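You operate a simulated robot arm through the tools that you are given. There is no shell and no other tool. Be economical: measure what you need, move in short steps, check, and stop when the job is done.

You are at the controls of a simulated robot arm. One attempt, no reset.

JOB
Brush the beet disc and the black cover clean with the teal round brush; disc into the white tray.
Fine: stand the brush back where it was; leave the other disc. Set down upright: what you pick out. What is to be rubbed or washed off counts as gone when no trace of it is left.

Only the result counts: the job must be done as asked and must still hold three seconds after the hand-in. Knocking over, shifting, dropping, spilling or breaking anything else fails it. A push-on lid holds only when it is set on centred and level and pressed home; a screw cap is set on level and turned clockwise until tight.

ROBOT AND FRAMES
A 6-joint arm with a fingered hand, fixed in place. Base frame: the origin is at the foot of the arm, x ahead of it, y to its left, z up; the work surface is at about z = 880. Lengths are in mm, angles in degrees, forces in N, time in s.
With the tool pointing down near the work surface it reaches from about 360 to 940 mm from the base axis. Its first joint turns from -166.0 to 166.0 degrees. Payload 5 kg.
The tool frame sits at the grasp point between the pads (the TCP): z along the fingers, y along the line on which they close. The tips reach 37 mm beyond it. Largest opening 124 mm; the body of the gripper starts 43 mm behind the TCP. The gripper is a hand of 3 fingers: y runs from the thumb to the fingers, the wrist lies at [-21, -125, -215] in the tool frame.
Orientation is told as [roll, pitch, yaw] about the base's x, y, z axes, in that order, counted from this pose: with the fingers straight down and the wrist toward the robot, the tool's x, y and z point along [0, 1, 0], [1, 0, 0] and [0, 0, -1] of the base frame.

CONTROLS
- The arm moves only by the tool servo_tool. Its argument "commands" is a list of rows, each a list of 6 numbers: the shift along the tool's x, y, z in mm, then the turn, a rotation vector about the tool's x, y, z in degrees. In form: [[dx, dy, dz, rx, ry, rz], ...]. A call has 1 to 8 rows; each row shifts and turns the commanded pose from where the row before left it, along the tool's axes as they then stand. Rows are played at 5 a second. More than 50 mm and 8.6 degrees between two rows, and nothing of the call is played. Where a pose cannot be reached the arm comes as near as it can. A force on the tool above 40 N (or 10 N above the force at the start of the call, whichever is more), or a blocked arm, ends the call early, and 0.2 s more pass. In this call time passes only in rows, and 0.2 s behind the last. It gives the time, the measured TCP pose, the force on the tool (base axes), the opening and the grip force at its end, in the units of the frame above (readings bear some noise), with the torque about the TCP (base axes, N m) and any sound that the robot's microphone picked up.
- Cameras (640 x 400 px; columns grow to the right, rows downward): "scene" is fixed at [49.5, 652.4, 1560.5]; the picture's right is [-0.99, -0.14, 0.00], its down [-0.07, 0.46, -0.89] and it looks along [0.13, -0.88, -0.46] (base axes); focal length 344 px, centre (320, 200). "wrist" rides on the gripper at [72, -104, -154] in the tool frame; the picture's right is [-0.83, 0.26, -0.49], its down [-0.51, -0.72, 0.47] and it looks along [-0.23, 0.64, 0.73] (tool axes); focal length 243 px, centre (320, 200). There is no depth. A picture from a camera that has moved, and an enlarged one, comes with that camera's place and axes in the base frame and with its lens.
- grab_frame(camera): a new picture of that camera. It takes no simulated time.
- set_fingers(index, middle, thumb_bend, thumb_turn): sets how far each is bent, from 0 (flat) to 1 (curled in); at 0.3 the hand is open as for a grip, at 0.7 the pads meet at the TCP. One left out holds its place. A second passes; each finger stops where it meets its share of the squeeze, and holds until it gets a number again. It is the only way to open and close the hand. It gives what a move gives, with no picture; readings hold the bend of each and the force on the fingers (four entries, about 0 where the hand has none), thumb and palm. thumb_turn goes from beside the hand (0) to across from the fingers (1), as for a grip.
- close_up(camera, box): a new picture of the part [left, top, right, bottom] of that camera's present view, enlarged. It takes no simulated time.
- finish_job(): hands the job in; it is judged then, once.

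Go step by step. Nothing tells you positions but the pictures and the camera data: compare them with the known pose of the tool, close in by small moves and look again before you grip or let go. The budget is 120 turns and 76 pictures, counting those below and the enlarged ones. Unless the task says otherwise, let go and move clear before handing in, and close with one line.

The tools are called by a JSON object that holds its "name" and its "arguments". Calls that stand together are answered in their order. servo_tool: Moves the arm, as the interface text tells. Its arguments: {"type":"object","properties":{"commands":{"type":"array","items":{"type":"array","items":{"type":"number"}}}},"required":["commands"]} The other tools are called the same way: set_fingers (index, middle, thumb_bend, thumb_turn) moves the fingers one by one; grab_frame (camera) takes a picture; close_up (camera, box) takes an enlarged picture of a part of a camera's view; finish_job () hands the job in.

At the start:

```text
t: 0.0
tcp_pos: [535.4, -518.1, 1214.5]
ee_rot: [0.0, 0.0, 0.0]
force: [1.5, 0.2, 0.0]
moment: [-0.02, 0.0, -0.01]
finger_gap: 123.3
grasp_force: 0.0
shape: jaw
bend: [0.3, 0.3, 0.3, 0.98]
finger forces: [0.1, 0.0, 0.1, 0.0, 0.1, 0.1]
```

scene: 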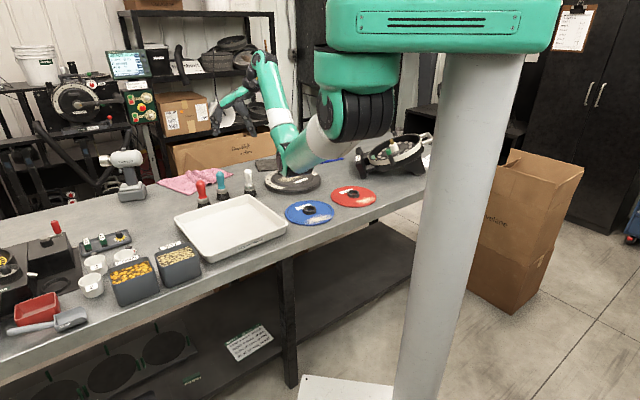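
wrist: 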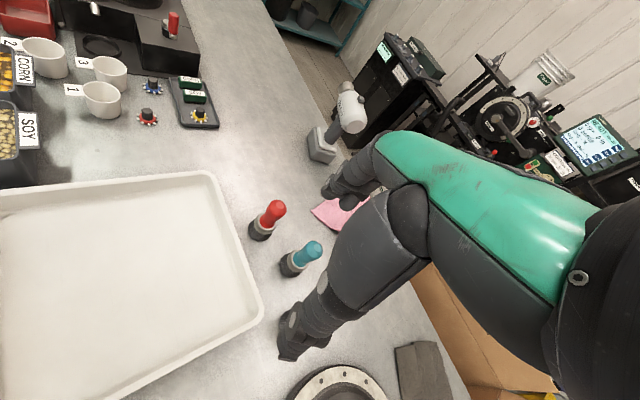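

I see a bench with a white tray, three round brushes (red, teal, white), blue and red discs, and other things. I'll look closer to find the beet disc, the black cover and the dirt.

{"name": "close_up", "arguments": {"camera": "scene", "box": [160, 130, 440, 305]}}

{"name": "close_up", "arguments": {"camera": "scene", "box": [0, 130, 220, 340]}}

```text
2.29 times, centred on (300, 218) of scene
camera zoom: at [49.5, 652.4, 1560.5], right [-0.99, -0.14, 0.0], down [-0.07, 0.46, -0.89], along [0.13, -0.88, -0.46], focal length 787 px, centre (366, 160)
```

zoom: 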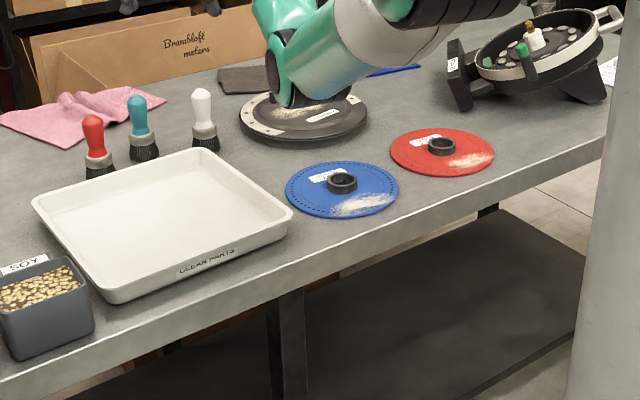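

```text
1.90 times, centred on (110, 235) of scene
camera zoom: at [49.5, 652.4, 1560.5], right [-0.99, -0.14, 0.0], down [-0.07, 0.46, -0.89], along [0.13, -0.88, -0.46], focal length 656 px, centre (720, 133)
```

zoom: 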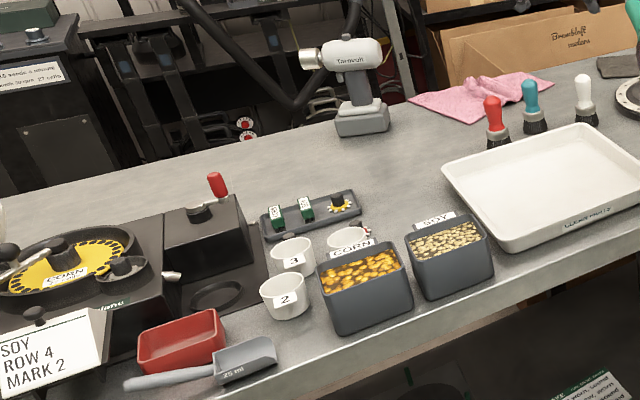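

The two discs (blue around (266,-540), red around (103,-698)) have labels, and I think the black cover is the round dark thing near (390,-808). I'll turn the hand to look at the labels with the wrist camera from high up.

{"name": "servo_tool", "arguments": {"commands": [[0, 0, 0, 0, 0, 8.2], [0, 0, 0, 0, 0, 8.2], [0, 0, 0, 0, 0, 8.2], [0, 0, 0, 0, 0, 8.2], [0, 0, 0, 0, 0, 8.2], [0, 0, 0, 0, 0, 8.2], [0, 0, 0, 0, 0, 8.2], [0, 0, 0, 0, 0, 8.2]]}}

{"name": "servo_tool", "arguments": {"commands": [[0, 0, 0, 0, 0, 8.2], [0, 0, 0, 0, 0, 8.2], [0, 0, 0, 0, 0, 8]]}}

{"name": "grab_frame", "arguments": {"camera": "wrist"}}

```text
t: 1.8
tcp_pos: [534.0, -518.0, 1215.7]
ee_rot: [0.0, 0.0, -65.7]
force: [-0.8, 0.2, -0.5]
moment: [0.0, -0.06, -0.05]
finger_gap: 123.7
grasp_force: 0.0
shape: jaw
bend: [0.3, 0.3, 0.3, 0.98]
finger forces: [0.0, 0.0, 0.0, 0.1, 0.0, 0.0]
```

```text
t: 2.6
tcp_pos: [534.4, -517.5, 1215.6]
ee_rot: [0.0, 0.0, -90.1]
force: [0.1, -0.5, -0.1]
moment: [0.01, 0.01, 0.02]
finger_gap: 123.5
grasp_force: 0.0
shape: jaw
bend: [0.3, 0.3, 0.3, 0.98]
finger forces: [0.1, 0.0, 0.0, 0.0, 0.1, 0.0]
```

```text
71 pictures are left
camera wrist: at [607.2, -413.5, 1367.9], right [-0.83, -0.26, 0.49], down [-0.51, 0.72, -0.47], along [-0.23, -0.64, -0.73], focal length 243 px, centre (320, 200)
```

wrist: 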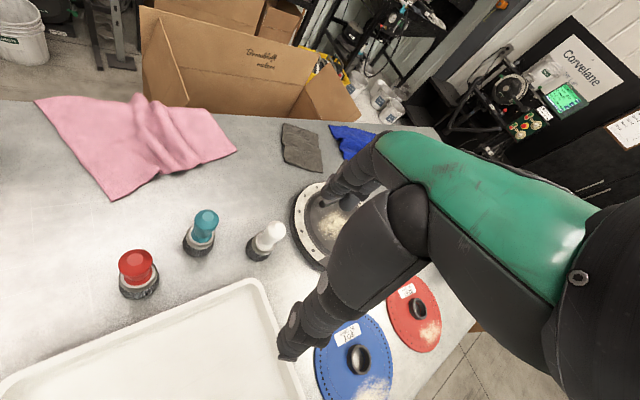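

The labels are almost readable. I'll move back so the discs and cover come free of the hand.

{"name": "close_up", "arguments": {"camera": "wrist", "box": [280, 250, 470, 400]}}

{"name": "servo_tool", "arguments": {"commands": [[-26, -30, 0, 0, 0, 0], [-27, -35, 0, 0, 0, 0], [-27, -35, 0, 0, 0, 0], [-27, -35, 0, 0, 0, 0], [-27, -35, 0, 0, 0, 0], [-26, -35, 0, 0, 0, 0], [-26, -35, 0, 0, 0, 0]]}}

{"name": "grab_frame", "arguments": {"camera": "wrist"}}

```text
2.67 times, centred on (375, 325) of wrist
camera zoom: at [607.2, -413.5, 1367.9], right [-0.83, -0.26, 0.49], down [-0.51, 0.72, -0.47], along [-0.23, -0.64, -0.73], focal length 647 px, centre (173, -133)
```

zoom: 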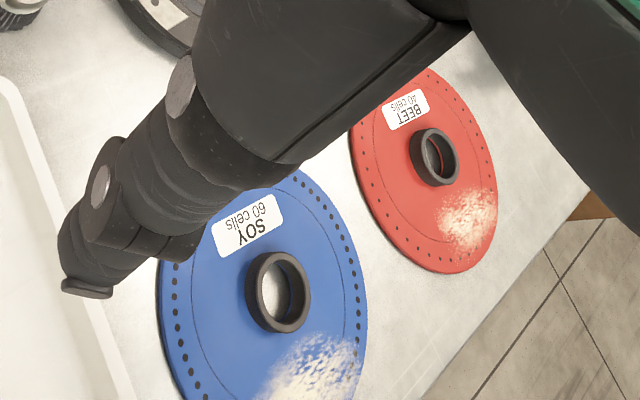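

```text
t: 4.2
tcp_pos: [391.5, -369.6, 1080.8]
ee_rot: [0.1, -0.2, -90.0]
force: [-0.4, -0.7, 0.2]
moment: [0.06, 0.02, 0.01]
finger_gap: 123.8
grasp_force: 0.0
shape: jaw
bend: [0.3, 0.3, 0.3, 0.98]
finger forces: [0.1, 0.1, 0.0, 0.1, 0.0, 0.0]
out of reach, approached as far as the arm can: row 1, 2, 3, 4, 5, 6, 7
```

```text
69 pictures are left
camera wrist: at [464.0, -264.2, 1234.7], right [-0.83, -0.26, 0.49], down [-0.51, 0.72, -0.48], along [-0.23, -0.64, -0.73], focal length 243 px, centre (320, 200)
```

wrist: 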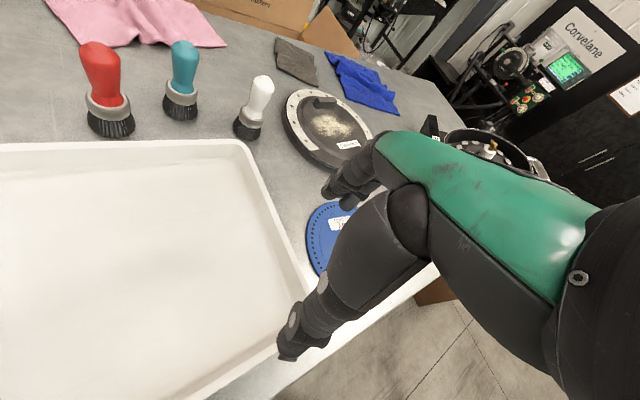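

BEET is the red disc. I'll look closer at the round dark part with powder to confirm it is the cover.

{"name": "close_up", "arguments": {"camera": "wrist", "box": [270, 70, 400, 180]}}

{"name": "close_up", "arguments": {"camera": "scene", "box": [180, 130, 440, 270]}}

{"name": "servo_tool", "arguments": {"commands": [[0, 0, 0, 0, 0, 0]]}}

```text
3.64 times, centred on (335, 125) of wrist
camera zoom: at [464.0, -264.2, 1234.7], right [-0.83, -0.26, 0.49], down [-0.51, 0.72, -0.48], along [-0.23, -0.64, -0.73], focal length 882 px, centre (266, 473)
```

zoom: 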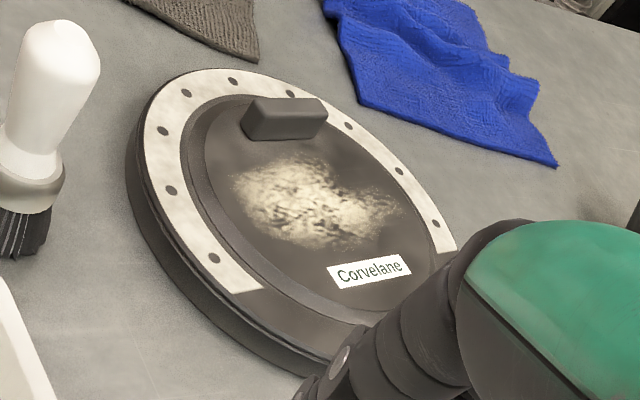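

```text
2.46 times, centred on (310, 200) of scene
camera zoom: at [49.5, 652.4, 1560.5], right [-0.99, -0.14, 0.0], down [-0.07, 0.46, -0.89], along [0.13, -0.88, -0.46], focal length 848 px, centre (345, 200)
```

zoom: 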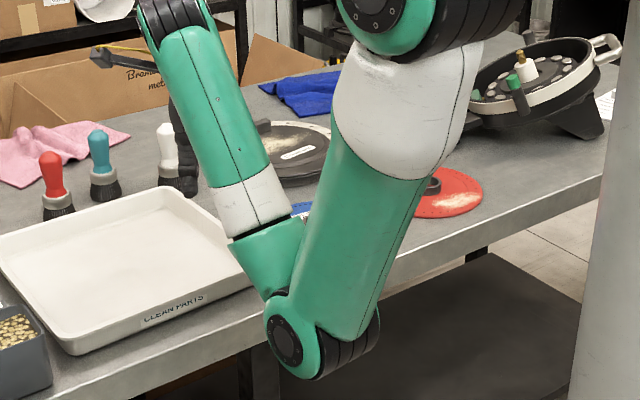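

```text
t: 4.6
tcp_pos: [393.5, -368.9, 1082.2]
ee_rot: [0.2, -0.2, -89.9]
force: [0.4, 0.2, 0.0]
moment: [-0.01, -0.02, 0.0]
finger_gap: 123.9
grasp_force: 0.0
shape: jaw
bend: [0.3, 0.3, 0.3, 0.98]
finger forces: [0.0, 0.1, 0.0, 0.1, 0.1, 0.1]
```

The black cover is the round part with the powder patch and the block knob. The teal brush stands at about (648,-584), top at about z 1005. I'll move above it, with the closing line radial so the thumb passes between the neighbouring brushes.

{"name": "servo_tool", "arguments": {"commands": [[32, 27, -12, 0, 0, 0], [32, 27, -12, 0, 0, 0], [32, 27, -12, 0, 0, 0], [32, 27, -12, 0, 0, 0], [32, 27, -12, 0, 0, 0], [32, 27, -12, 0, 0, 0], [31, 27, -12, 0, 0, 0], [31, 26, -12, 0, 0, 0]]}}

{"name": "servo_tool", "arguments": {"commands": [[0, 0, 0, 0, 0, -8], [0, 0, 0, 0, 0, -8], [0, 0, 0, 0, 0, -8], [0, 0, 0, 0, 0, -8], [0, 0, 0, 0, 0, -8], [0, 0, 0, 0, 0, -8]]}}

{"name": "grab_frame", "arguments": {"camera": "wrist"}}

{"name": "grab_frame", "arguments": {"camera": "scene"}}

```text
t: 6.4
tcp_pos: [646.8, -582.4, 1179.5]
ee_rot: [0.0, 0.1, -90.0]
force: [0.6, -1.2, -0.3]
moment: [0.01, 0.0, 0.01]
finger_gap: 123.7
grasp_force: 0.1
shape: jaw
bend: [0.3, 0.3, 0.3, 0.98]
finger forces: [0.0, 0.0, 0.0, 0.0, 0.0, 0.1]
```

```text
t: 7.8
tcp_pos: [645.8, -582.4, 1178.5]
ee_rot: [0.0, 0.0, -41.9]
force: [-0.1, 0.2, 0.1]
moment: [0.03, -0.02, 0.02]
finger_gap: 123.7
grasp_force: 0.2
shape: jaw
bend: [0.3, 0.3, 0.3, 0.98]
finger forces: [0.0, 0.1, 0.1, 0.2, 0.1, 0.1]
```

```text
66 pictures are left
camera wrist: at [616.3, -460.0, 1331.4], right [-0.36, -0.79, 0.49], down [-0.88, 0.1, -0.47], along [0.32, -0.6, -0.73], focal length 243 px, centre (320, 200)
```

wrist: 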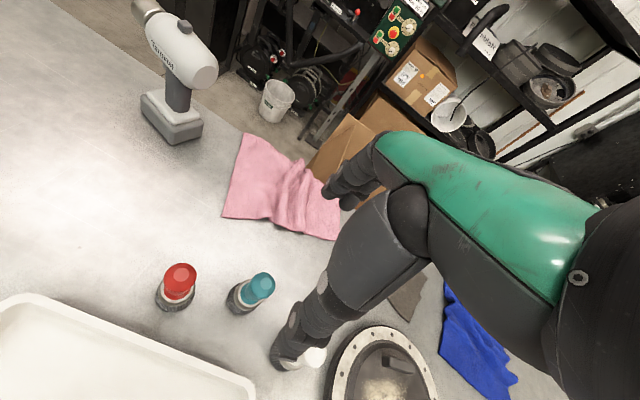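

```text
65 pictures are left
```

scene: 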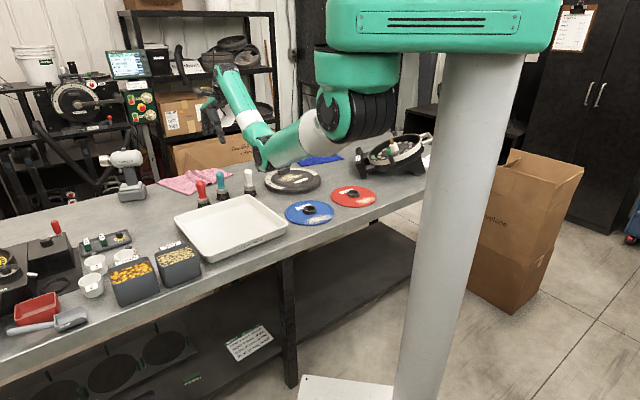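

The TCP is right over the teal brush. I'll lower to just above the handle top and check the clearance.

{"name": "servo_tool", "arguments": {"commands": [[0, 0, 40, 0, 0, 0], [0, 0, 40, 0, 0, 0], [0, 0, 40, 0, 0, 0]]}}

{"name": "grab_frame", "arguments": {"camera": "wrist"}}

{"name": "close_up", "arguments": {"camera": "scene", "box": [160, 100, 320, 220]}}

```text
t: 8.6
tcp_pos: [645.6, -584.0, 1058.4]
ee_rot: [0.0, 0.0, -42.0]
force: [-0.9, 0.0, 0.4]
moment: [-0.01, -0.03, 0.03]
finger_gap: 123.7
grasp_force: 0.2
shape: jaw
bend: [0.3, 0.3, 0.3, 0.98]
finger forces: [0.1, 0.1, 0.1, 0.0, 0.0, 0.0]
```

```text
64 pictures are left
camera wrist: at [616.1, -459.9, 1211.6], right [-0.36, -0.79, 0.49], down [-0.88, 0.11, -0.47], along [0.32, -0.6, -0.73], focal length 243 px, centre (320, 200)
```

wrist: 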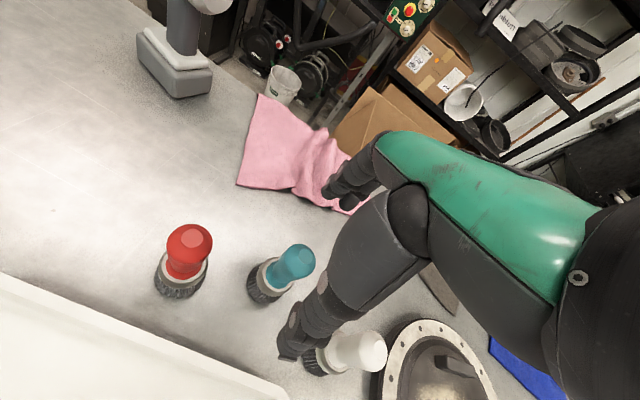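

```text
3.33 times, centred on (240, 160) of scene
camera zoom: at [49.5, 652.4, 1560.5], right [-0.99, -0.14, 0.0], down [-0.07, 0.46, -0.89], along [0.13, -0.88, -0.46], focal length 1148 px, centre (587, 333)
```

zoom: 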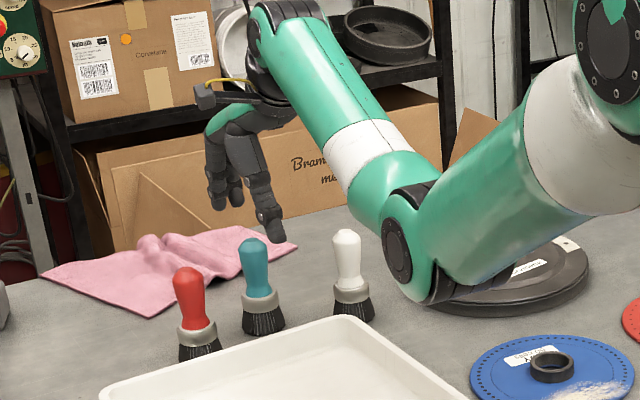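

Aligned: the handle stands between thumb and fingers. Lowering to grip height.

{"name": "servo_tool", "arguments": {"commands": [[0, 0, 30, 0, 0, 0], [0, 0, 30, 0, 0, 0], [0, 0, 23, 0, 0, 0]]}}

{"name": "grab_frame", "arguments": {"camera": "wrist"}}

{"name": "close_up", "arguments": {"camera": "scene", "box": [160, 100, 320, 220]}}

```text
t: 9.4
tcp_pos: [647.0, -583.2, 975.8]
ee_rot: [0.0, -0.1, -41.9]
force: [-0.9, 0.5, 0.1]
moment: [0.02, -0.01, 0.01]
finger_gap: 123.7
grasp_force: 0.0
shape: jaw
bend: [0.3, 0.3, 0.3, 0.98]
finger forces: [0.0, 0.0, 0.0, 0.0, 0.0, 0.1]
```

```text
62 pictures are left
camera wrist: at [617.0, -459.6, 1128.3], right [-0.36, -0.79, 0.49], down [-0.88, 0.11, -0.47], along [0.32, -0.6, -0.73], focal length 243 px, centre (320, 200)
```

wrist: 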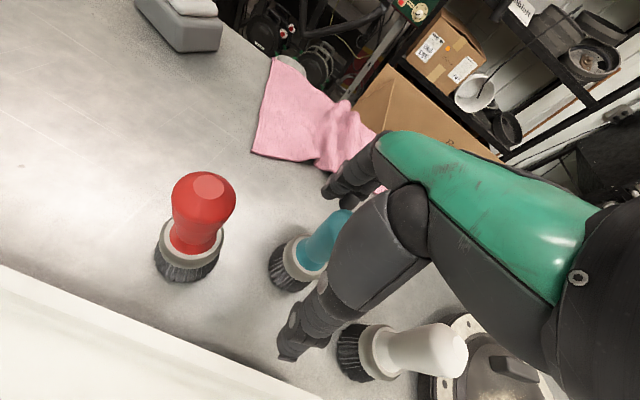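

```text
3.33 times, centred on (240, 160) of scene
camera zoom: at [49.5, 652.4, 1560.5], right [-0.99, -0.14, 0.0], down [-0.07, 0.46, -0.89], along [0.13, -0.88, -0.46], focal length 1148 px, centre (587, 333)
```

zoom: 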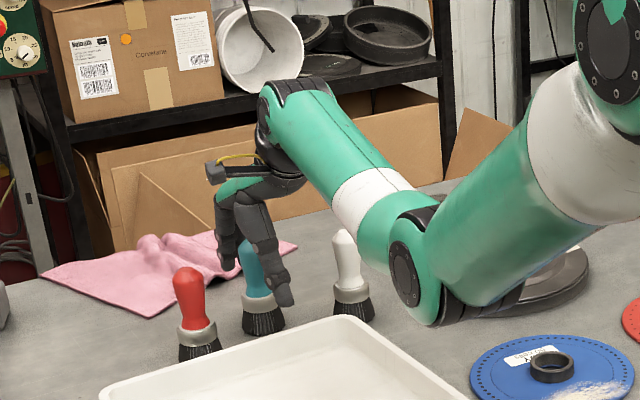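

The fingers straddle the handle. I'll close in two stages.

{"name": "set_fingers", "arguments": {"index": 0.5, "middle": 0.5, "thumb_bend": 0.5}}

{"name": "close_up", "arguments": {"camera": "wrist", "box": [200, 150, 440, 380]}}

```text
t: 10.4
tcp_pos: [645.8, -583.1, 975.7]
ee_rot: [0.0, 0.1, -42.0]
force: [-0.2, -0.2, -1.1]
moment: [-0.03, 0.02, 0.0]
finger_gap: 68.2
grasp_force: 0.0
shape: fingers
bend: [0.5, 0.5, 0.5, 0.98]
finger forces: [0.1, 0.0, 0.0, 0.0, 0.1, 0.1]
```

```text
1.74 times, centred on (320, 265) of wrist
camera zoom: at [616.9, -459.6, 1128.2], right [-0.36, -0.79, 0.49], down [-0.88, 0.11, -0.47], along [0.32, -0.6, -0.73], focal length 422 px, centre (320, 87)
```

zoom: 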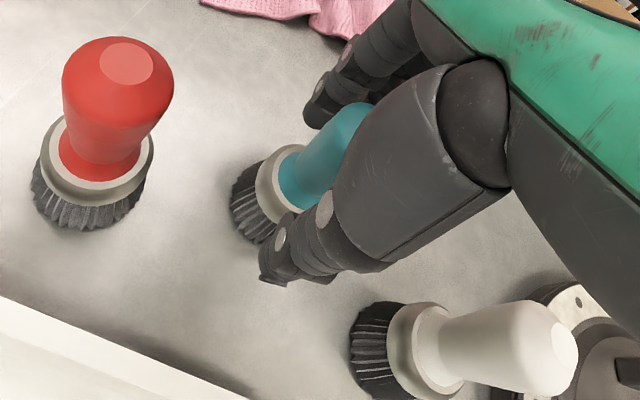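

No contact yet; I'll close onto the handle.

{"name": "set_fingers", "arguments": {"index": 0.6, "middle": 0.6, "thumb_bend": 0.6}}

{"name": "set_fingers", "arguments": {"index": 0.7, "middle": 0.7, "thumb_bend": 0.7}}

{"name": "close_up", "arguments": {"camera": "wrist", "box": [200, 150, 440, 380]}}

{"name": "close_up", "arguments": {"camera": "scene", "box": [160, 100, 320, 220]}}

```text
t: 11.4
tcp_pos: [646.4, -582.6, 975.1]
ee_rot: [0.0, 0.1, -42.1]
force: [-0.2, -0.3, -0.4]
moment: [-0.01, 0.03, -0.01]
finger_gap: 37.6
grasp_force: 0.0
shape: fingers
bend: [0.6, 0.6, 0.6, 0.98]
finger forces: [0.0, 0.0, 0.0, 0.0, 0.1, 0.0]
```

```text
t: 12.4
tcp_pos: [646.4, -583.0, 975.5]
ee_rot: [-0.1, 0.0, -41.9]
force: [-0.1, 0.0, 0.0]
moment: [-0.01, 0.0, -0.02]
finger_gap: 30.9
grasp_force: 11.1
shape: fingers
bend: [0.63, 0.66, 0.62, 0.96]
finger forces: [5.7, 5.4, 0.0, 0.1, 11.7, 0.0]
```

```text
1.74 times, centred on (320, 265) of wrist
camera zoom: at [616.9, -459.6, 1128.2], right [-0.36, -0.79, 0.49], down [-0.88, 0.11, -0.47], along [0.32, -0.6, -0.73], focal length 422 px, centre (320, 87)
```

zoom: 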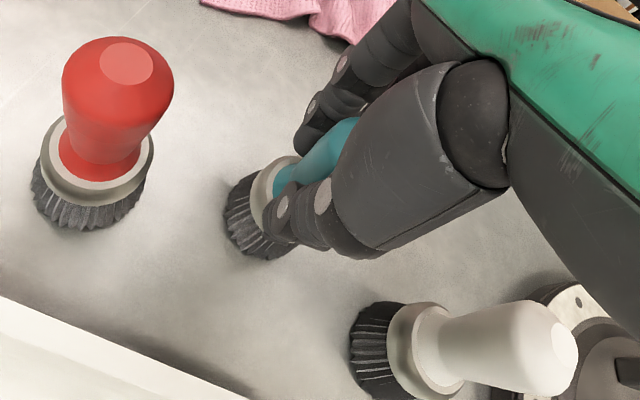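

```text
3.33 times, centred on (240, 160) of scene
camera zoom: at [49.5, 652.4, 1560.5], right [-0.99, -0.14, 0.0], down [-0.07, 0.46, -0.89], along [0.13, -0.88, -0.46], focal length 1148 px, centre (587, 333)
```

zoom: 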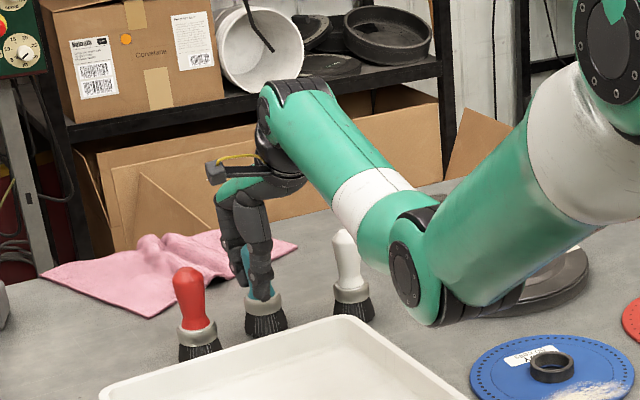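

The brush is gripped (about 11 N), bristle bottoms are at TCP minus 95 mm. Lift straight up and check.

{"name": "servo_tool", "arguments": {"commands": [[0, 0, -10, 0, 0, 0], [0, 0, -40, 0, 0, 0], [0, 0, -45, 0, 0, 0], [0, 0, -45, 0, 0, 0], [0, 0, -45, 0, 0, 0]]}}

{"name": "close_up", "arguments": {"camera": "scene", "box": [160, 80, 320, 220]}}

{"name": "grab_frame", "arguments": {"camera": "wrist"}}

```text
t: 13.6
tcp_pos: [645.4, -583.7, 1160.1]
ee_rot: [0.0, 0.1, -42.0]
force: [-0.4, 0.2, -1.8]
moment: [0.0, -0.01, -0.01]
finger_gap: 30.8
grasp_force: 11.9
shape: fingers
bend: [0.63, 0.67, 0.63, 0.96]
finger forces: [5.9, 5.2, 0.0, 0.1, 11.6, 0.1]
```

```text
2.86 times, centred on (240, 150) of scene
camera zoom: at [49.5, 652.4, 1560.5], right [-0.99, -0.14, 0.0], down [-0.07, 0.46, -0.89], along [0.13, -0.88, -0.46], focal length 984 px, centre (549, 343)
```

zoom: 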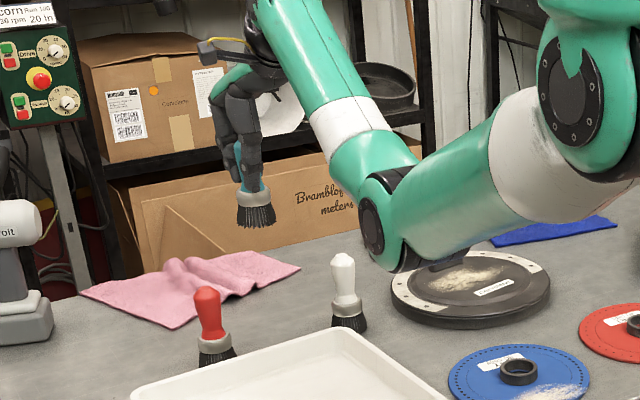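

```text
56 pictures are left
camera wrist: at [616.8, -460.4, 1313.8], right [-0.36, -0.79, 0.49], down [-0.88, 0.11, -0.47], along [0.32, -0.6, -0.73], focal length 243 px, centre (320, 200)
```

wrist: 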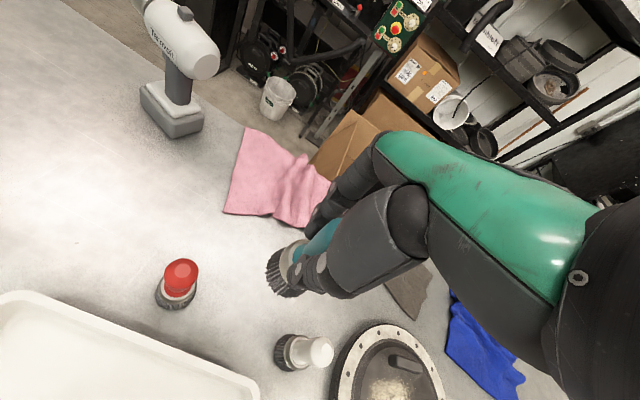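

The brush hangs straight. Next I move toward the cover at safe height and turn toward it, then look down at the dust.

{"name": "servo_tool", "arguments": {"commands": [[-38, -7, 0, 0, 0, 0], [-38, -7, 0, 0, 0, 0], [-38, -7, 0, 0, 0, 0], [-38, -7, 0, 0, 0, 0], [-38, -7, 0, 0, 0, 0], [-38, -7, 0, 0, 0, 0], [-38, -7, 0, 0, 0, 0], [-37, -8, 0, 0, 0, 0]]}}

{"name": "servo_tool", "arguments": {"commands": [[0, 0, 0, 0, 0, 7], [0, 0, 0, 0, 0, 7], [0, 0, 0, 0, 0, 6]]}}

{"name": "grab_frame", "arguments": {"camera": "wrist"}}

{"name": "close_up", "arguments": {"camera": "scene", "box": [220, 90, 400, 220]}}

```text
t: 15.4
tcp_pos: [401.1, -770.2, 1160.6]
ee_rot: [0.0, 0.0, -42.0]
force: [-0.1, 1.0, -2.3]
moment: [-0.04, 0.01, 0.02]
finger_gap: 30.6
grasp_force: 11.3
shape: fingers
bend: [0.63, 0.67, 0.63, 0.96]
finger forces: [5.9, 5.1, 0.0, 0.1, 11.4, 0.0]
```

```text
t: 16.2
tcp_pos: [401.6, -771.1, 1159.8]
ee_rot: [0.0, -0.1, -62.1]
force: [-0.5, -0.4, -1.0]
moment: [0.03, 0.0, 0.0]
finger_gap: 30.6
grasp_force: 11.2
shape: fingers
bend: [0.63, 0.67, 0.63, 0.96]
finger forces: [6.0, 5.0, 0.0, 0.0, 11.4, 0.0]
```

```text
55 pictures are left
camera wrist: at [415.6, -644.8, 1313.3], right [-0.61, -0.62, 0.49], down [-0.79, 0.4, -0.47], along [0.1, -0.67, -0.73], focal length 243 px, centre (320, 200)
```

wrist: 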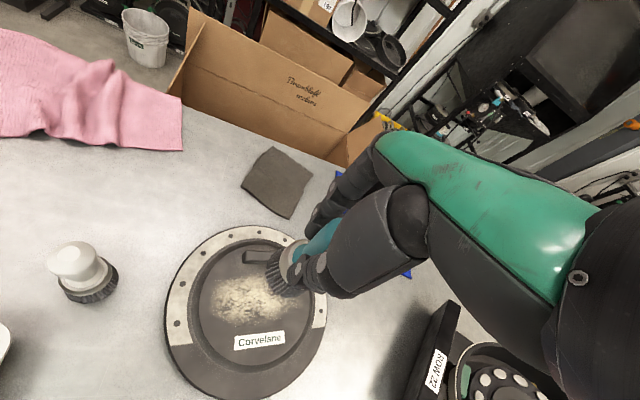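

```text
3.08 times, centred on (310, 155) of scene
camera zoom: at [49.5, 652.4, 1560.5], right [-0.99, -0.14, 0.0], down [-0.07, 0.46, -0.89], along [0.13, -0.88, -0.46], focal length 1060 px, centre (351, 338)
```

zoom: 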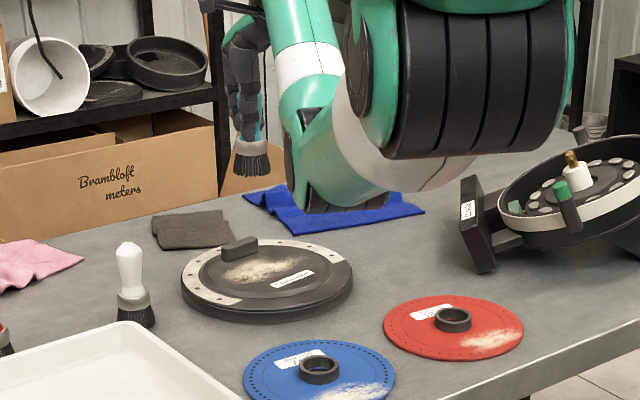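

The cover lies right below; dust centre is about (397,-764), with the knob roughly 80 mm outward from it. I'll lower to just above the surface and look.

{"name": "servo_tool", "arguments": {"commands": [[0, 0, 40, 0, 0, 0], [0, 0, 40, 0, 0, 0], [0, 0, 40, 0, 0, 0]]}}

{"name": "grab_frame", "arguments": {"camera": "wrist"}}

{"name": "close_up", "arguments": {"camera": "scene", "box": [220, 90, 400, 220]}}

```text
t: 17.0
tcp_pos: [403.0, -770.7, 1041.8]
ee_rot: [0.0, -0.1, -62.0]
force: [0.1, 0.4, -1.2]
moment: [0.0, 0.0, 0.01]
finger_gap: 30.6
grasp_force: 11.1
shape: fingers
bend: [0.64, 0.67, 0.63, 0.96]
finger forces: [6.0, 5.3, 0.1, 0.0, 11.2, 0.0]
```

```text
53 pictures are left
camera wrist: at [416.5, -644.6, 1193.9], right [-0.61, -0.62, 0.49], down [-0.79, 0.4, -0.47], along [0.1, -0.68, -0.73], focal length 243 px, centre (320, 200)
```

wrist: 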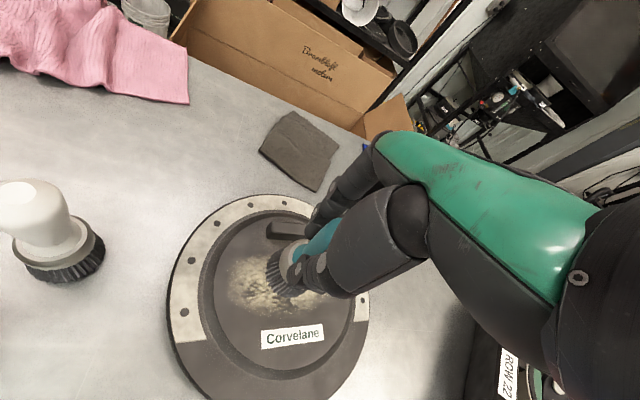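

```text
3.08 times, centred on (310, 155) of scene
camera zoom: at [49.5, 652.4, 1560.5], right [-0.99, -0.14, 0.0], down [-0.07, 0.46, -0.89], along [0.13, -0.88, -0.46], focal length 1060 px, centre (351, 338)
```

zoom: 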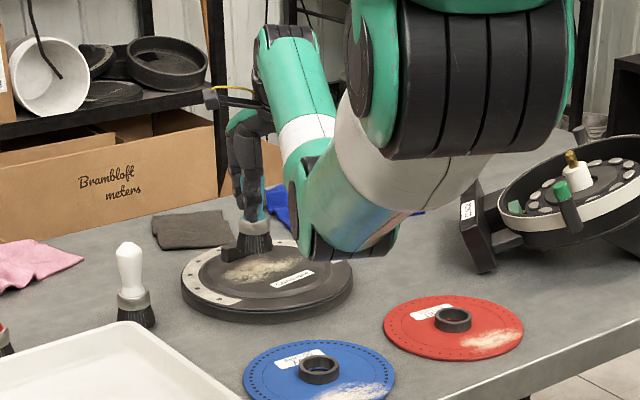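

The dust is about 120 by 65 mm, long axis roughly along the bench. I'll centre the bristles on it and descend in small steps till I feel contact.

{"name": "servo_tool", "arguments": {"commands": [[-17, -2, 0, 0, 0, 0], [0, 0, 10, 0, 0, 0], [0, 0, 8, 0, 0, 0], [0, 0, 4, 0, 0, 0], [0, 0, 4, 0, 0, 0]]}}

{"name": "close_up", "arguments": {"camera": "wrist", "box": [160, 180, 400, 380]}}

```text
t: 18.2
tcp_pos: [385.0, -777.4, 1014.5]
ee_rot: [0.0, 0.0, -62.0]
force: [0.1, 0.2, -1.2]
moment: [-0.01, -0.03, -0.01]
finger_gap: 30.5
grasp_force: 11.7
shape: fingers
bend: [0.64, 0.67, 0.63, 0.96]
finger forces: [6.0, 5.3, 0.0, 0.0, 11.3, 0.0]
```

```text
2.00 times, centred on (280, 280) of wrist
camera zoom: at [399.7, -650.9, 1167.5], right [-0.61, -0.62, 0.49], down [-0.79, 0.4, -0.47], along [0.1, -0.67, -0.73], focal length 485 px, centre (400, 40)
```

zoom: 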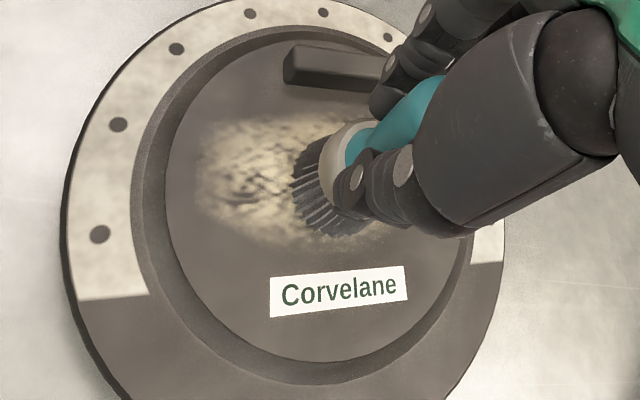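

Close to the surface; continuing down in 2 mm steps.

{"name": "servo_tool", "arguments": {"commands": [[0, 0, 2, 0, 0, 0], [0, 0, 2, 0, 0, 0], [0, 0, 2, 0, 0, 0]]}}

{"name": "servo_tool", "arguments": {"commands": [[0, 0, 2, 0, 0, 0], [0, 0, 2, 0, 0, 0]]}}

{"name": "close_up", "arguments": {"camera": "wrist", "box": [160, 180, 400, 380]}}

```text
t: 19.0
tcp_pos: [386.6, -777.3, 1008.7]
ee_rot: [0.1, 0.0, -62.1]
force: [-0.4, -0.1, -1.0]
moment: [0.01, 0.0, -0.01]
finger_gap: 30.5
grasp_force: 11.4
shape: fingers
bend: [0.64, 0.67, 0.63, 0.96]
finger forces: [6.0, 5.2, 0.1, 0.0, 11.3, 0.0]
```

```text
t: 19.6
tcp_pos: [385.8, -777.0, 1004.6]
ee_rot: [0.0, 0.0, -62.0]
force: [0.8, 0.2, 0.7]
moment: [0.07, 0.04, 0.0]
finger_gap: 30.7
grasp_force: 11.6
shape: fingers
bend: [0.63, 0.67, 0.63, 0.96]
finger forces: [6.3, 5.5, 0.1, 0.0, 11.5, 0.1]
```

```text
2.00 times, centred on (280, 280) of wrist
camera zoom: at [399.9, -650.9, 1158.0], right [-0.61, -0.62, 0.49], down [-0.79, 0.4, -0.47], along [0.1, -0.68, -0.73], focal length 485 px, centre (400, 40)
```

zoom: 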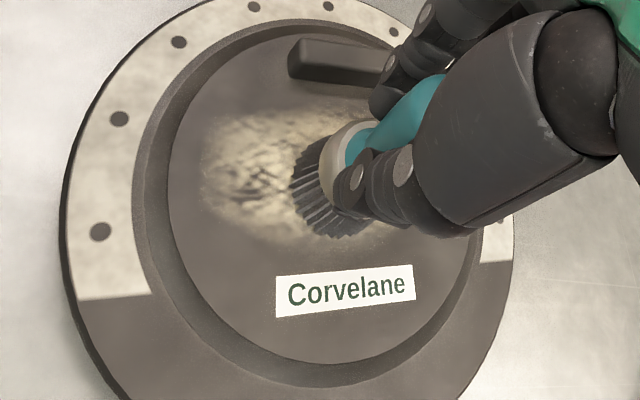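

Contact begins at TCP z ≈ 1004 (about 1.7 N). I press 2 mm more and make the first strokes.

{"name": "servo_tool", "arguments": {"commands": [[0, 0, 2, 0, 0, 0], [29.2, -6.9, 0, 0, 0, 0], [29.2, -6.9, 0, 0, 0, 0]]}}

{"name": "close_up", "arguments": {"camera": "wrist", "box": [160, 180, 400, 380]}}

```text
t: 20.4
tcp_pos: [430.5, -737.4, 1003.7]
ee_rot: [0.2, -0.1, -61.9]
force: [-0.1, -0.9, 8.5]
moment: [0.06, 0.0, -0.01]
finger_gap: 30.5
grasp_force: 12.6
shape: fingers
bend: [0.64, 0.67, 0.63, 0.96]
finger forces: [6.8, 6.3, 0.0, 0.0, 12.3, 0.0]
```

```text
2.00 times, centred on (280, 280) of wrist
camera zoom: at [444.3, -611.5, 1157.0], right [-0.61, -0.62, 0.49], down [-0.79, 0.4, -0.47], along [0.1, -0.68, -0.73], focal length 485 px, centre (400, 40)
```

zoom: 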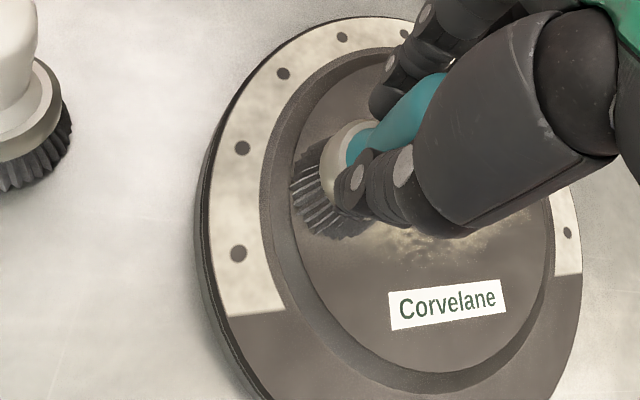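

Dust comes off well. Next I sweep back on the outer line, then the inner lines.

{"name": "servo_tool", "arguments": {"commands": [[-10, 21.8, 0, 0, 0, 0], [-29.2, 6.9, 0, 0, 0, 0], [-29.2, 6.9, 0, 0, 0, 0], [-29.2, 6.9, 0, 0, 0, 0], [-20, 4.6, 0, 0, 0, 0], [-4.6, -19.4, 0, 0, 0, 0]]}}

{"name": "servo_tool", "arguments": {"commands": [[29.2, -6.9, 0, 0, 0, 0], [29.2, -6.9, 0, 0, 0, 0], [29.2, -6.9, 0, 0, 0, 0], [29.2, -6.9, 0, 0, 0, 0], [-14, -16, 0, 0, 0, 0], [-29.2, 6.9, 0, 0, 0, 0], [-29.2, 6.9, 0, 0, 0, 0], [-29.2, 6.9, 0, 0, 0, 0]]}}

{"name": "close_up", "arguments": {"camera": "wrist", "box": [120, 160, 400, 400]}}

```text
t: 21.8
tcp_pos: [335.7, -819.1, 1003.9]
ee_rot: [0.0, -0.1, -62.0]
force: [1.8, -2.1, 9.1]
moment: [0.01, -0.03, 0.0]
finger_gap: 29.7
grasp_force: 13.0
shape: fingers
bend: [0.64, 0.67, 0.64, 0.96]
finger forces: [8.2, 6.7, 0.1, 0.0, 11.5, 0.1]
```

```text
t: 23.6
tcp_pos: [337.8, -791.9, 1004.2]
ee_rot: [0.1, 0.0, -62.0]
force: [1.7, -0.8, 4.2]
moment: [0.01, -0.03, 0.01]
finger_gap: 30.0
grasp_force: 12.8
shape: fingers
bend: [0.64, 0.67, 0.64, 0.96]
finger forces: [7.9, 6.2, 0.0, 0.0, 11.7, 0.0]
```

```text
1.67 times, centred on (260, 280) of wrist
camera zoom: at [352.1, -665.3, 1156.5], right [-0.61, -0.62, 0.49], down [-0.79, 0.4, -0.47], along [0.1, -0.68, -0.73], focal length 404 px, centre (420, 67)
```

zoom: 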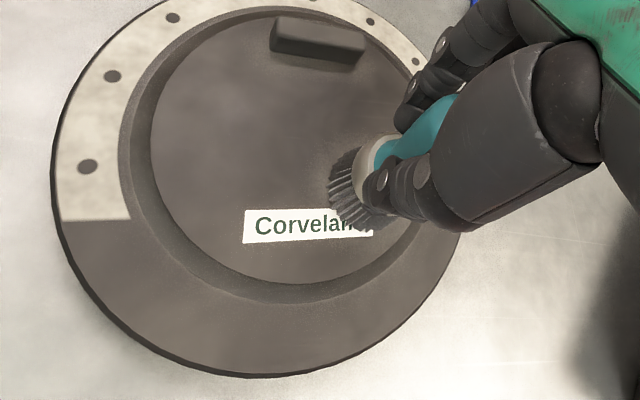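

The visible plate looks clean. I lift to see what is hidden under the brush.

{"name": "servo_tool", "arguments": {"commands": [[0, 0, -40, 0, 0, 0], [0, 0, -40, 0, 0, 0], [0, 0, -40, 0, 0, 0], [0, -20, -35, 0, 0, 0]]}}

{"name": "close_up", "arguments": {"camera": "wrist", "box": [120, 220, 340, 400]}}

{"name": "close_up", "arguments": {"camera": "scene", "box": [250, 145, 400, 235]}}

```text
t: 24.6
tcp_pos: [328.1, -774.6, 1157.2]
ee_rot: [0.0, 0.1, -62.0]
force: [-0.5, 0.2, -1.1]
moment: [-0.02, 0.02, 0.03]
finger_gap: 30.1
grasp_force: 12.3
shape: fingers
bend: [0.64, 0.67, 0.64, 0.96]
finger forces: [7.0, 6.1, 0.0, 0.0, 11.3, 0.1]
```

```text
2.22 times, centred on (230, 310) of wrist
camera zoom: at [342.7, -648.1, 1310.3], right [-0.61, -0.62, 0.49], down [-0.79, 0.4, -0.47], along [0.1, -0.67, -0.73], focal length 539 px, centre (520, -44)
```

zoom: 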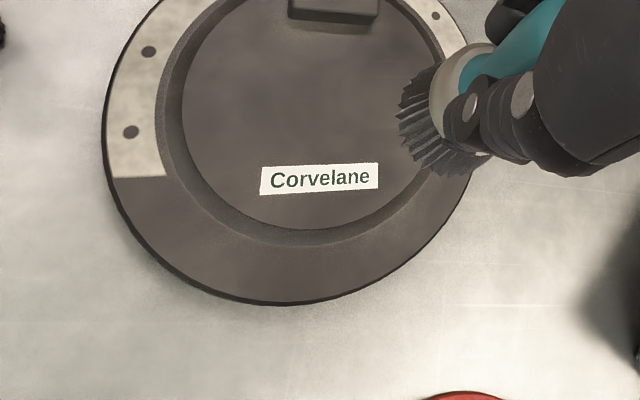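

```text
4.27 times, centred on (325, 190) of scene
camera zoom: at [49.5, 652.4, 1560.5], right [-0.99, -0.14, 0.0], down [-0.07, 0.46, -0.89], along [0.13, -0.88, -0.46], focal length 1469 px, centre (299, 243)
```

zoom: 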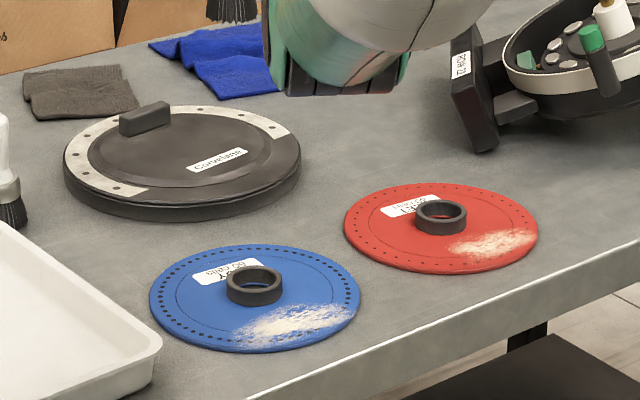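

The cover is clean. Now I move to the beet (red) disc, at about (102,-696) with its dust around (50,-666).

{"name": "servo_tool", "arguments": {"commands": [[-23.4, -27.3, 0, 0, 0, 0], [-23.4, -27.3, 0, 0, 0, 0], [-23.4, -27.3, 0, 0, 0, 0], [-23.4, -27.3, 0, 0, 0, 0], [-23.4, -27.3, 0, 0, 0, 0], [-23.4, -27.3, 0, 0, 0, 0], [-23.4, -27.3, 0, 0, 0, 0], [-23.4, -27.3, 0, 0, 0, 0]]}}

{"name": "servo_tool", "arguments": {"commands": [[0, 0, 0, 0, 0, 8], [0, 0, 0, 0, 0, 8], [0, 0, 0, 0, 0, 7]]}}

{"name": "grab_frame", "arguments": {"camera": "wrist"}}

{"name": "grab_frame", "arguments": {"camera": "scene"}}

```text
t: 26.4
tcp_pos: [60.3, -667.6, 1157.8]
ee_rot: [-0.1, 0.0, -62.0]
force: [0.8, -0.6, -0.4]
moment: [-0.03, 0.03, 0.0]
finger_gap: 30.4
grasp_force: 12.8
shape: fingers
bend: [0.64, 0.67, 0.64, 0.96]
finger forces: [7.0, 6.2, 0.0, 0.1, 11.0, 0.0]
```

```text
t: 27.2
tcp_pos: [59.9, -668.4, 1158.3]
ee_rot: [0.0, -0.1, -85.1]
force: [0.0, 0.2, -0.6]
moment: [-0.01, -0.01, 0.05]
finger_gap: 30.2
grasp_force: 12.6
shape: fingers
bend: [0.64, 0.67, 0.64, 0.96]
finger forces: [6.7, 6.2, 0.0, 0.0, 11.2, 0.0]
```

```text
45 pictures are left
camera wrist: at [123.0, -559.1, 1311.0], right [-0.81, -0.33, 0.49], down [-0.57, 0.68, -0.47], along [-0.18, -0.66, -0.73], focal length 243 px, centre (320, 200)
```

wrist: 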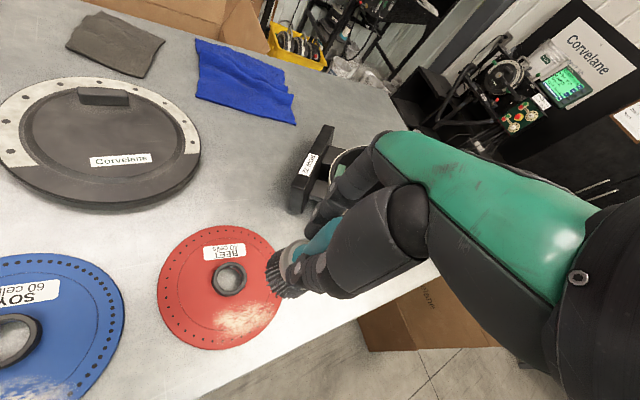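

```text
44 pictures are left
```

scene: 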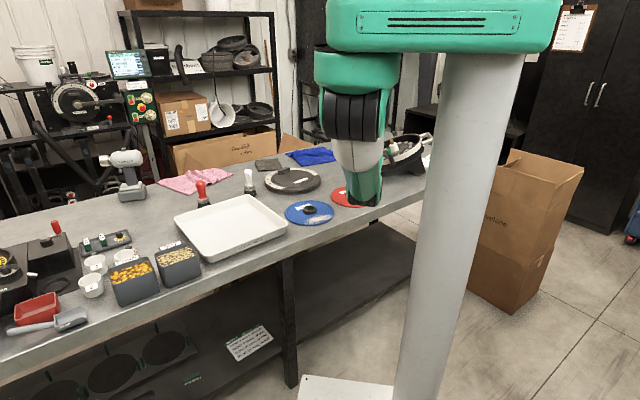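

The beet dust is a patch around (44,-652), beside the hub. I shift over it, go down partway and check both the brush and the elbow.

{"name": "servo_tool", "arguments": {"commands": [[-25.3, -20.3, 10, 0, 0, 0], [0, 0, 30, 0, 0, 0], [0, 0, 30, 0, 0, 0], [0, 0, 30, 0, 0, 0]]}}

{"name": "grab_frame", "arguments": {"camera": "wrist"}}

{"name": "close_up", "arguments": {"camera": "scene", "box": [250, 100, 450, 260]}}

```text
t: 28.2
tcp_pos: [34.9, -650.7, 1057.5]
ee_rot: [0.0, 0.0, -85.0]
force: [0.2, -0.1, -1.0]
moment: [-0.01, 0.03, 0.02]
finger_gap: 30.0
grasp_force: 12.2
shape: fingers
bend: [0.64, 0.67, 0.64, 0.96]
finger forces: [6.7, 6.2, 0.0, 0.0, 10.9, 0.1]
```

```text
43 pictures are left
camera wrist: at [96.6, -540.4, 1210.4], right [-0.8, -0.33, 0.49], down [-0.57, 0.67, -0.47], along [-0.17, -0.66, -0.73], focal length 243 px, centre (320, 200)
```

wrist: 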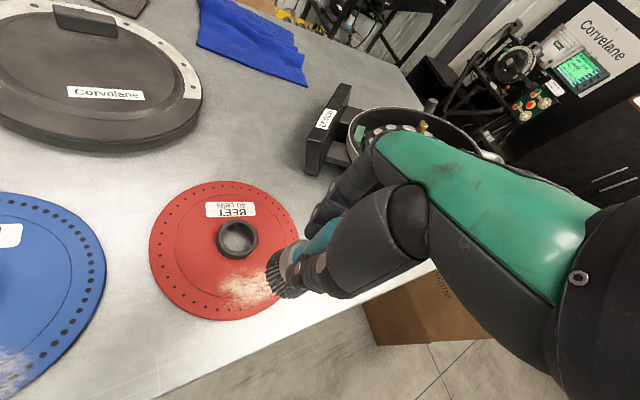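

```text
2.50 times, centred on (350, 180) of scene
camera zoom: at [49.5, 652.4, 1560.5], right [-0.99, -0.14, 0.0], down [-0.07, 0.46, -0.89], along [0.13, -0.88, -0.46], focal length 861 px, centre (245, 250)
```

zoom: 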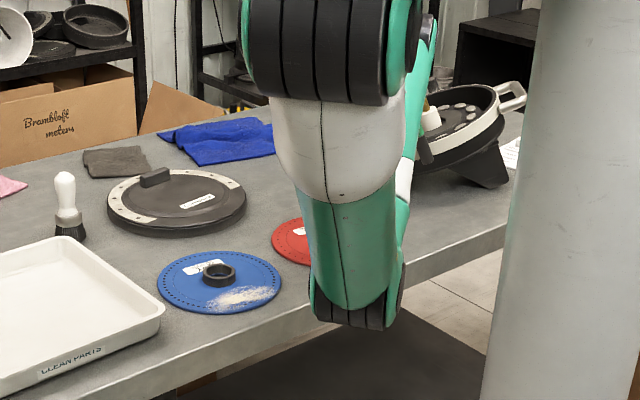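

The elbow hangs in front of the bench edge and is clear. Continuing down closer to the disc.

{"name": "servo_tool", "arguments": {"commands": [[0, 0, 20, 0, 0, 0], [0, 0, 20, 0, 0, 0], [0, 0, 15, 0, 0, 0]]}}

{"name": "close_up", "arguments": {"camera": "wrist", "box": [120, 150, 400, 350]}}

{"name": "close_up", "arguments": {"camera": "scene", "box": [250, 100, 450, 260]}}

```text
t: 29.0
tcp_pos: [35.0, -651.3, 1002.4]
ee_rot: [0.0, 0.0, -85.0]
force: [-0.8, 0.2, -1.7]
moment: [0.01, 0.03, -0.03]
finger_gap: 30.0
grasp_force: 11.9
shape: fingers
bend: [0.64, 0.67, 0.64, 0.96]
finger forces: [6.8, 6.2, 0.0, 0.1, 11.0, 0.0]
```

```text
2.00 times, centred on (260, 250) of wrist
camera zoom: at [97.1, -541.0, 1155.5], right [-0.8, -0.33, 0.49], down [-0.57, 0.67, -0.47], along [-0.17, -0.66, -0.73], focal length 485 px, centre (440, 100)
```

zoom: 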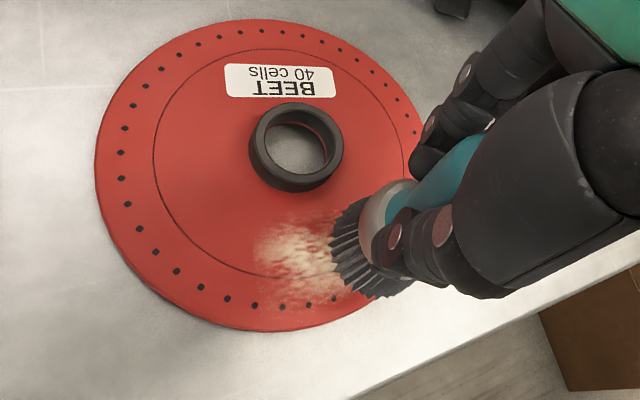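

```text
2.50 times, centred on (350, 180) of scene
camera zoom: at [49.5, 652.4, 1560.5], right [-0.99, -0.14, 0.0], down [-0.07, 0.46, -0.89], along [0.13, -0.88, -0.46], focal length 861 px, centre (245, 250)
```

zoom: 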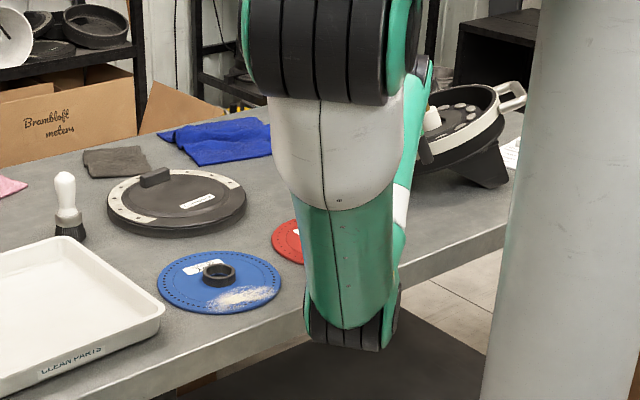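

Just above the disc now; stepping down to contact.

{"name": "servo_tool", "arguments": {"commands": [[0, 0, 4, 0, 0, 0], [0, 0, 3, 0, 0, 0], [0, 0, 2, 0, 0, 0]]}}

{"name": "servo_tool", "arguments": {"commands": [[0, 0, 2, 0, 0, 0], [0, 0, 2, 0, 0, 0]]}}

{"name": "servo_tool", "arguments": {"commands": [[0, 0, 2, 0, 0, 0], [0, 0, 2, 0, 0, 0]]}}

```text
t: 29.8
tcp_pos: [34.5, -651.3, 993.2]
ee_rot: [0.0, -0.1, -85.0]
force: [0.0, -1.2, -0.9]
moment: [0.04, 0.0, -0.02]
finger_gap: 30.1
grasp_force: 11.5
shape: fingers
bend: [0.64, 0.67, 0.64, 0.96]
finger forces: [6.7, 6.2, 0.0, 0.0, 11.0, 0.0]
```

```text
t: 30.4
tcp_pos: [33.5, -652.0, 989.2]
ee_rot: [0.0, 0.1, -85.0]
force: [-0.3, 0.3, 0.0]
moment: [-0.03, -0.01, 0.0]
finger_gap: 30.1
grasp_force: 12.1
shape: fingers
bend: [0.64, 0.67, 0.64, 0.96]
finger forces: [6.7, 6.2, 0.0, 0.0, 11.0, 0.0]
```

```text
t: 31.0
tcp_pos: [35.1, -651.8, 985.4]
ee_rot: [0.0, 0.0, -84.9]
force: [0.3, 0.0, -0.7]
moment: [-0.02, -0.05, 0.01]
finger_gap: 30.1
grasp_force: 11.6
shape: fingers
bend: [0.64, 0.67, 0.64, 0.96]
finger forces: [6.6, 6.3, 0.0, 0.0, 11.0, 0.0]
```

{"name": "servo_tool", "arguments": {"commands": [[0, 0, 2, 0, 0, 0], [0, 0, 1, 0, 0, 0]]}}

{"name": "servo_tool", "arguments": {"commands": [[0, 0, 1.5, 0, 0, 0], [0, 0, 1, 0, 0, 0]]}}

{"name": "close_up", "arguments": {"camera": "wrist", "box": [120, 150, 400, 350]}}

```text
t: 31.6
tcp_pos: [33.9, -651.4, 982.5]
ee_rot: [0.1, 0.1, -84.9]
force: [0.5, -0.5, -1.8]
moment: [0.02, 0.01, 0.0]
finger_gap: 29.9
grasp_force: 11.7
shape: fingers
bend: [0.64, 0.67, 0.64, 0.96]
finger forces: [6.7, 6.2, 0.1, 0.0, 10.9, 0.0]
```

```text
t: 32.2
tcp_pos: [33.7, -651.9, 979.5]
ee_rot: [0.0, 0.0, -85.0]
force: [-0.1, -0.3, -1.1]
moment: [0.01, 0.01, -0.01]
finger_gap: 30.2
grasp_force: 12.1
shape: fingers
bend: [0.64, 0.67, 0.64, 0.96]
finger forces: [6.7, 6.2, 0.0, 0.0, 10.9, 0.1]
```

```text
2.00 times, centred on (260, 250) of wrist
camera zoom: at [96.1, -541.0, 1133.3], right [-0.8, -0.33, 0.49], down [-0.57, 0.67, -0.47], along [-0.17, -0.66, -0.73], focal length 485 px, centre (440, 100)
```

zoom: 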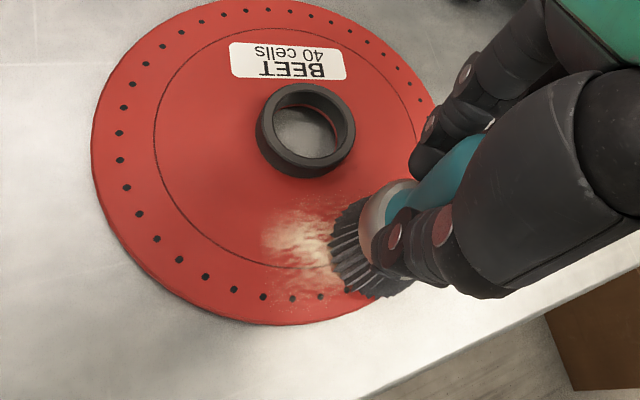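

Still no contact, so the disc is thin. Continuing in small steps.

{"name": "servo_tool", "arguments": {"commands": [[0, 0, 1.5, 0, 0, 0], [0, 0, 1, 0, 0, 0]]}}

{"name": "servo_tool", "arguments": {"commands": [[0, 0, 1.5, 0, 0, 0], [0, 0, 1, 0, 0, 0]]}}

{"name": "close_up", "arguments": {"camera": "wrist", "box": [120, 150, 400, 350]}}

```text
t: 32.8
tcp_pos: [33.1, -652.2, 978.5]
ee_rot: [-0.1, -0.2, -85.0]
force: [0.2, -0.5, 2.9]
moment: [0.02, 0.0, 0.0]
finger_gap: 30.0
grasp_force: 12.3
shape: fingers
bend: [0.64, 0.67, 0.64, 0.96]
finger forces: [6.8, 6.4, 0.0, 0.0, 11.1, 0.1]
```

```text
t: 33.4
tcp_pos: [34.0, -652.8, 978.5]
ee_rot: [0.0, -0.2, -84.9]
force: [0.0, 1.1, 17.4]
moment: [0.13, -0.09, 0.0]
finger_gap: 29.9
grasp_force: 14.1
shape: fingers
bend: [0.64, 0.67, 0.64, 0.96]
finger forces: [7.5, 7.3, 0.0, 0.0, 13.7, 0.1]
```

```text
2.00 times, centred on (260, 250) of wrist
camera zoom: at [96.2, -541.0, 1130.0], right [-0.8, -0.33, 0.49], down [-0.57, 0.67, -0.47], along [-0.18, -0.66, -0.73], focal length 485 px, centre (440, 100)
```

zoom: 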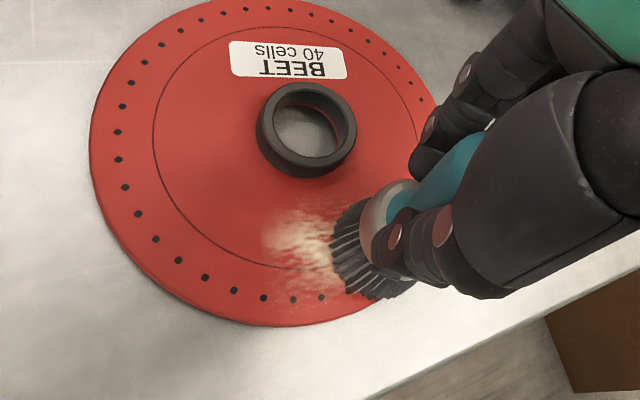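

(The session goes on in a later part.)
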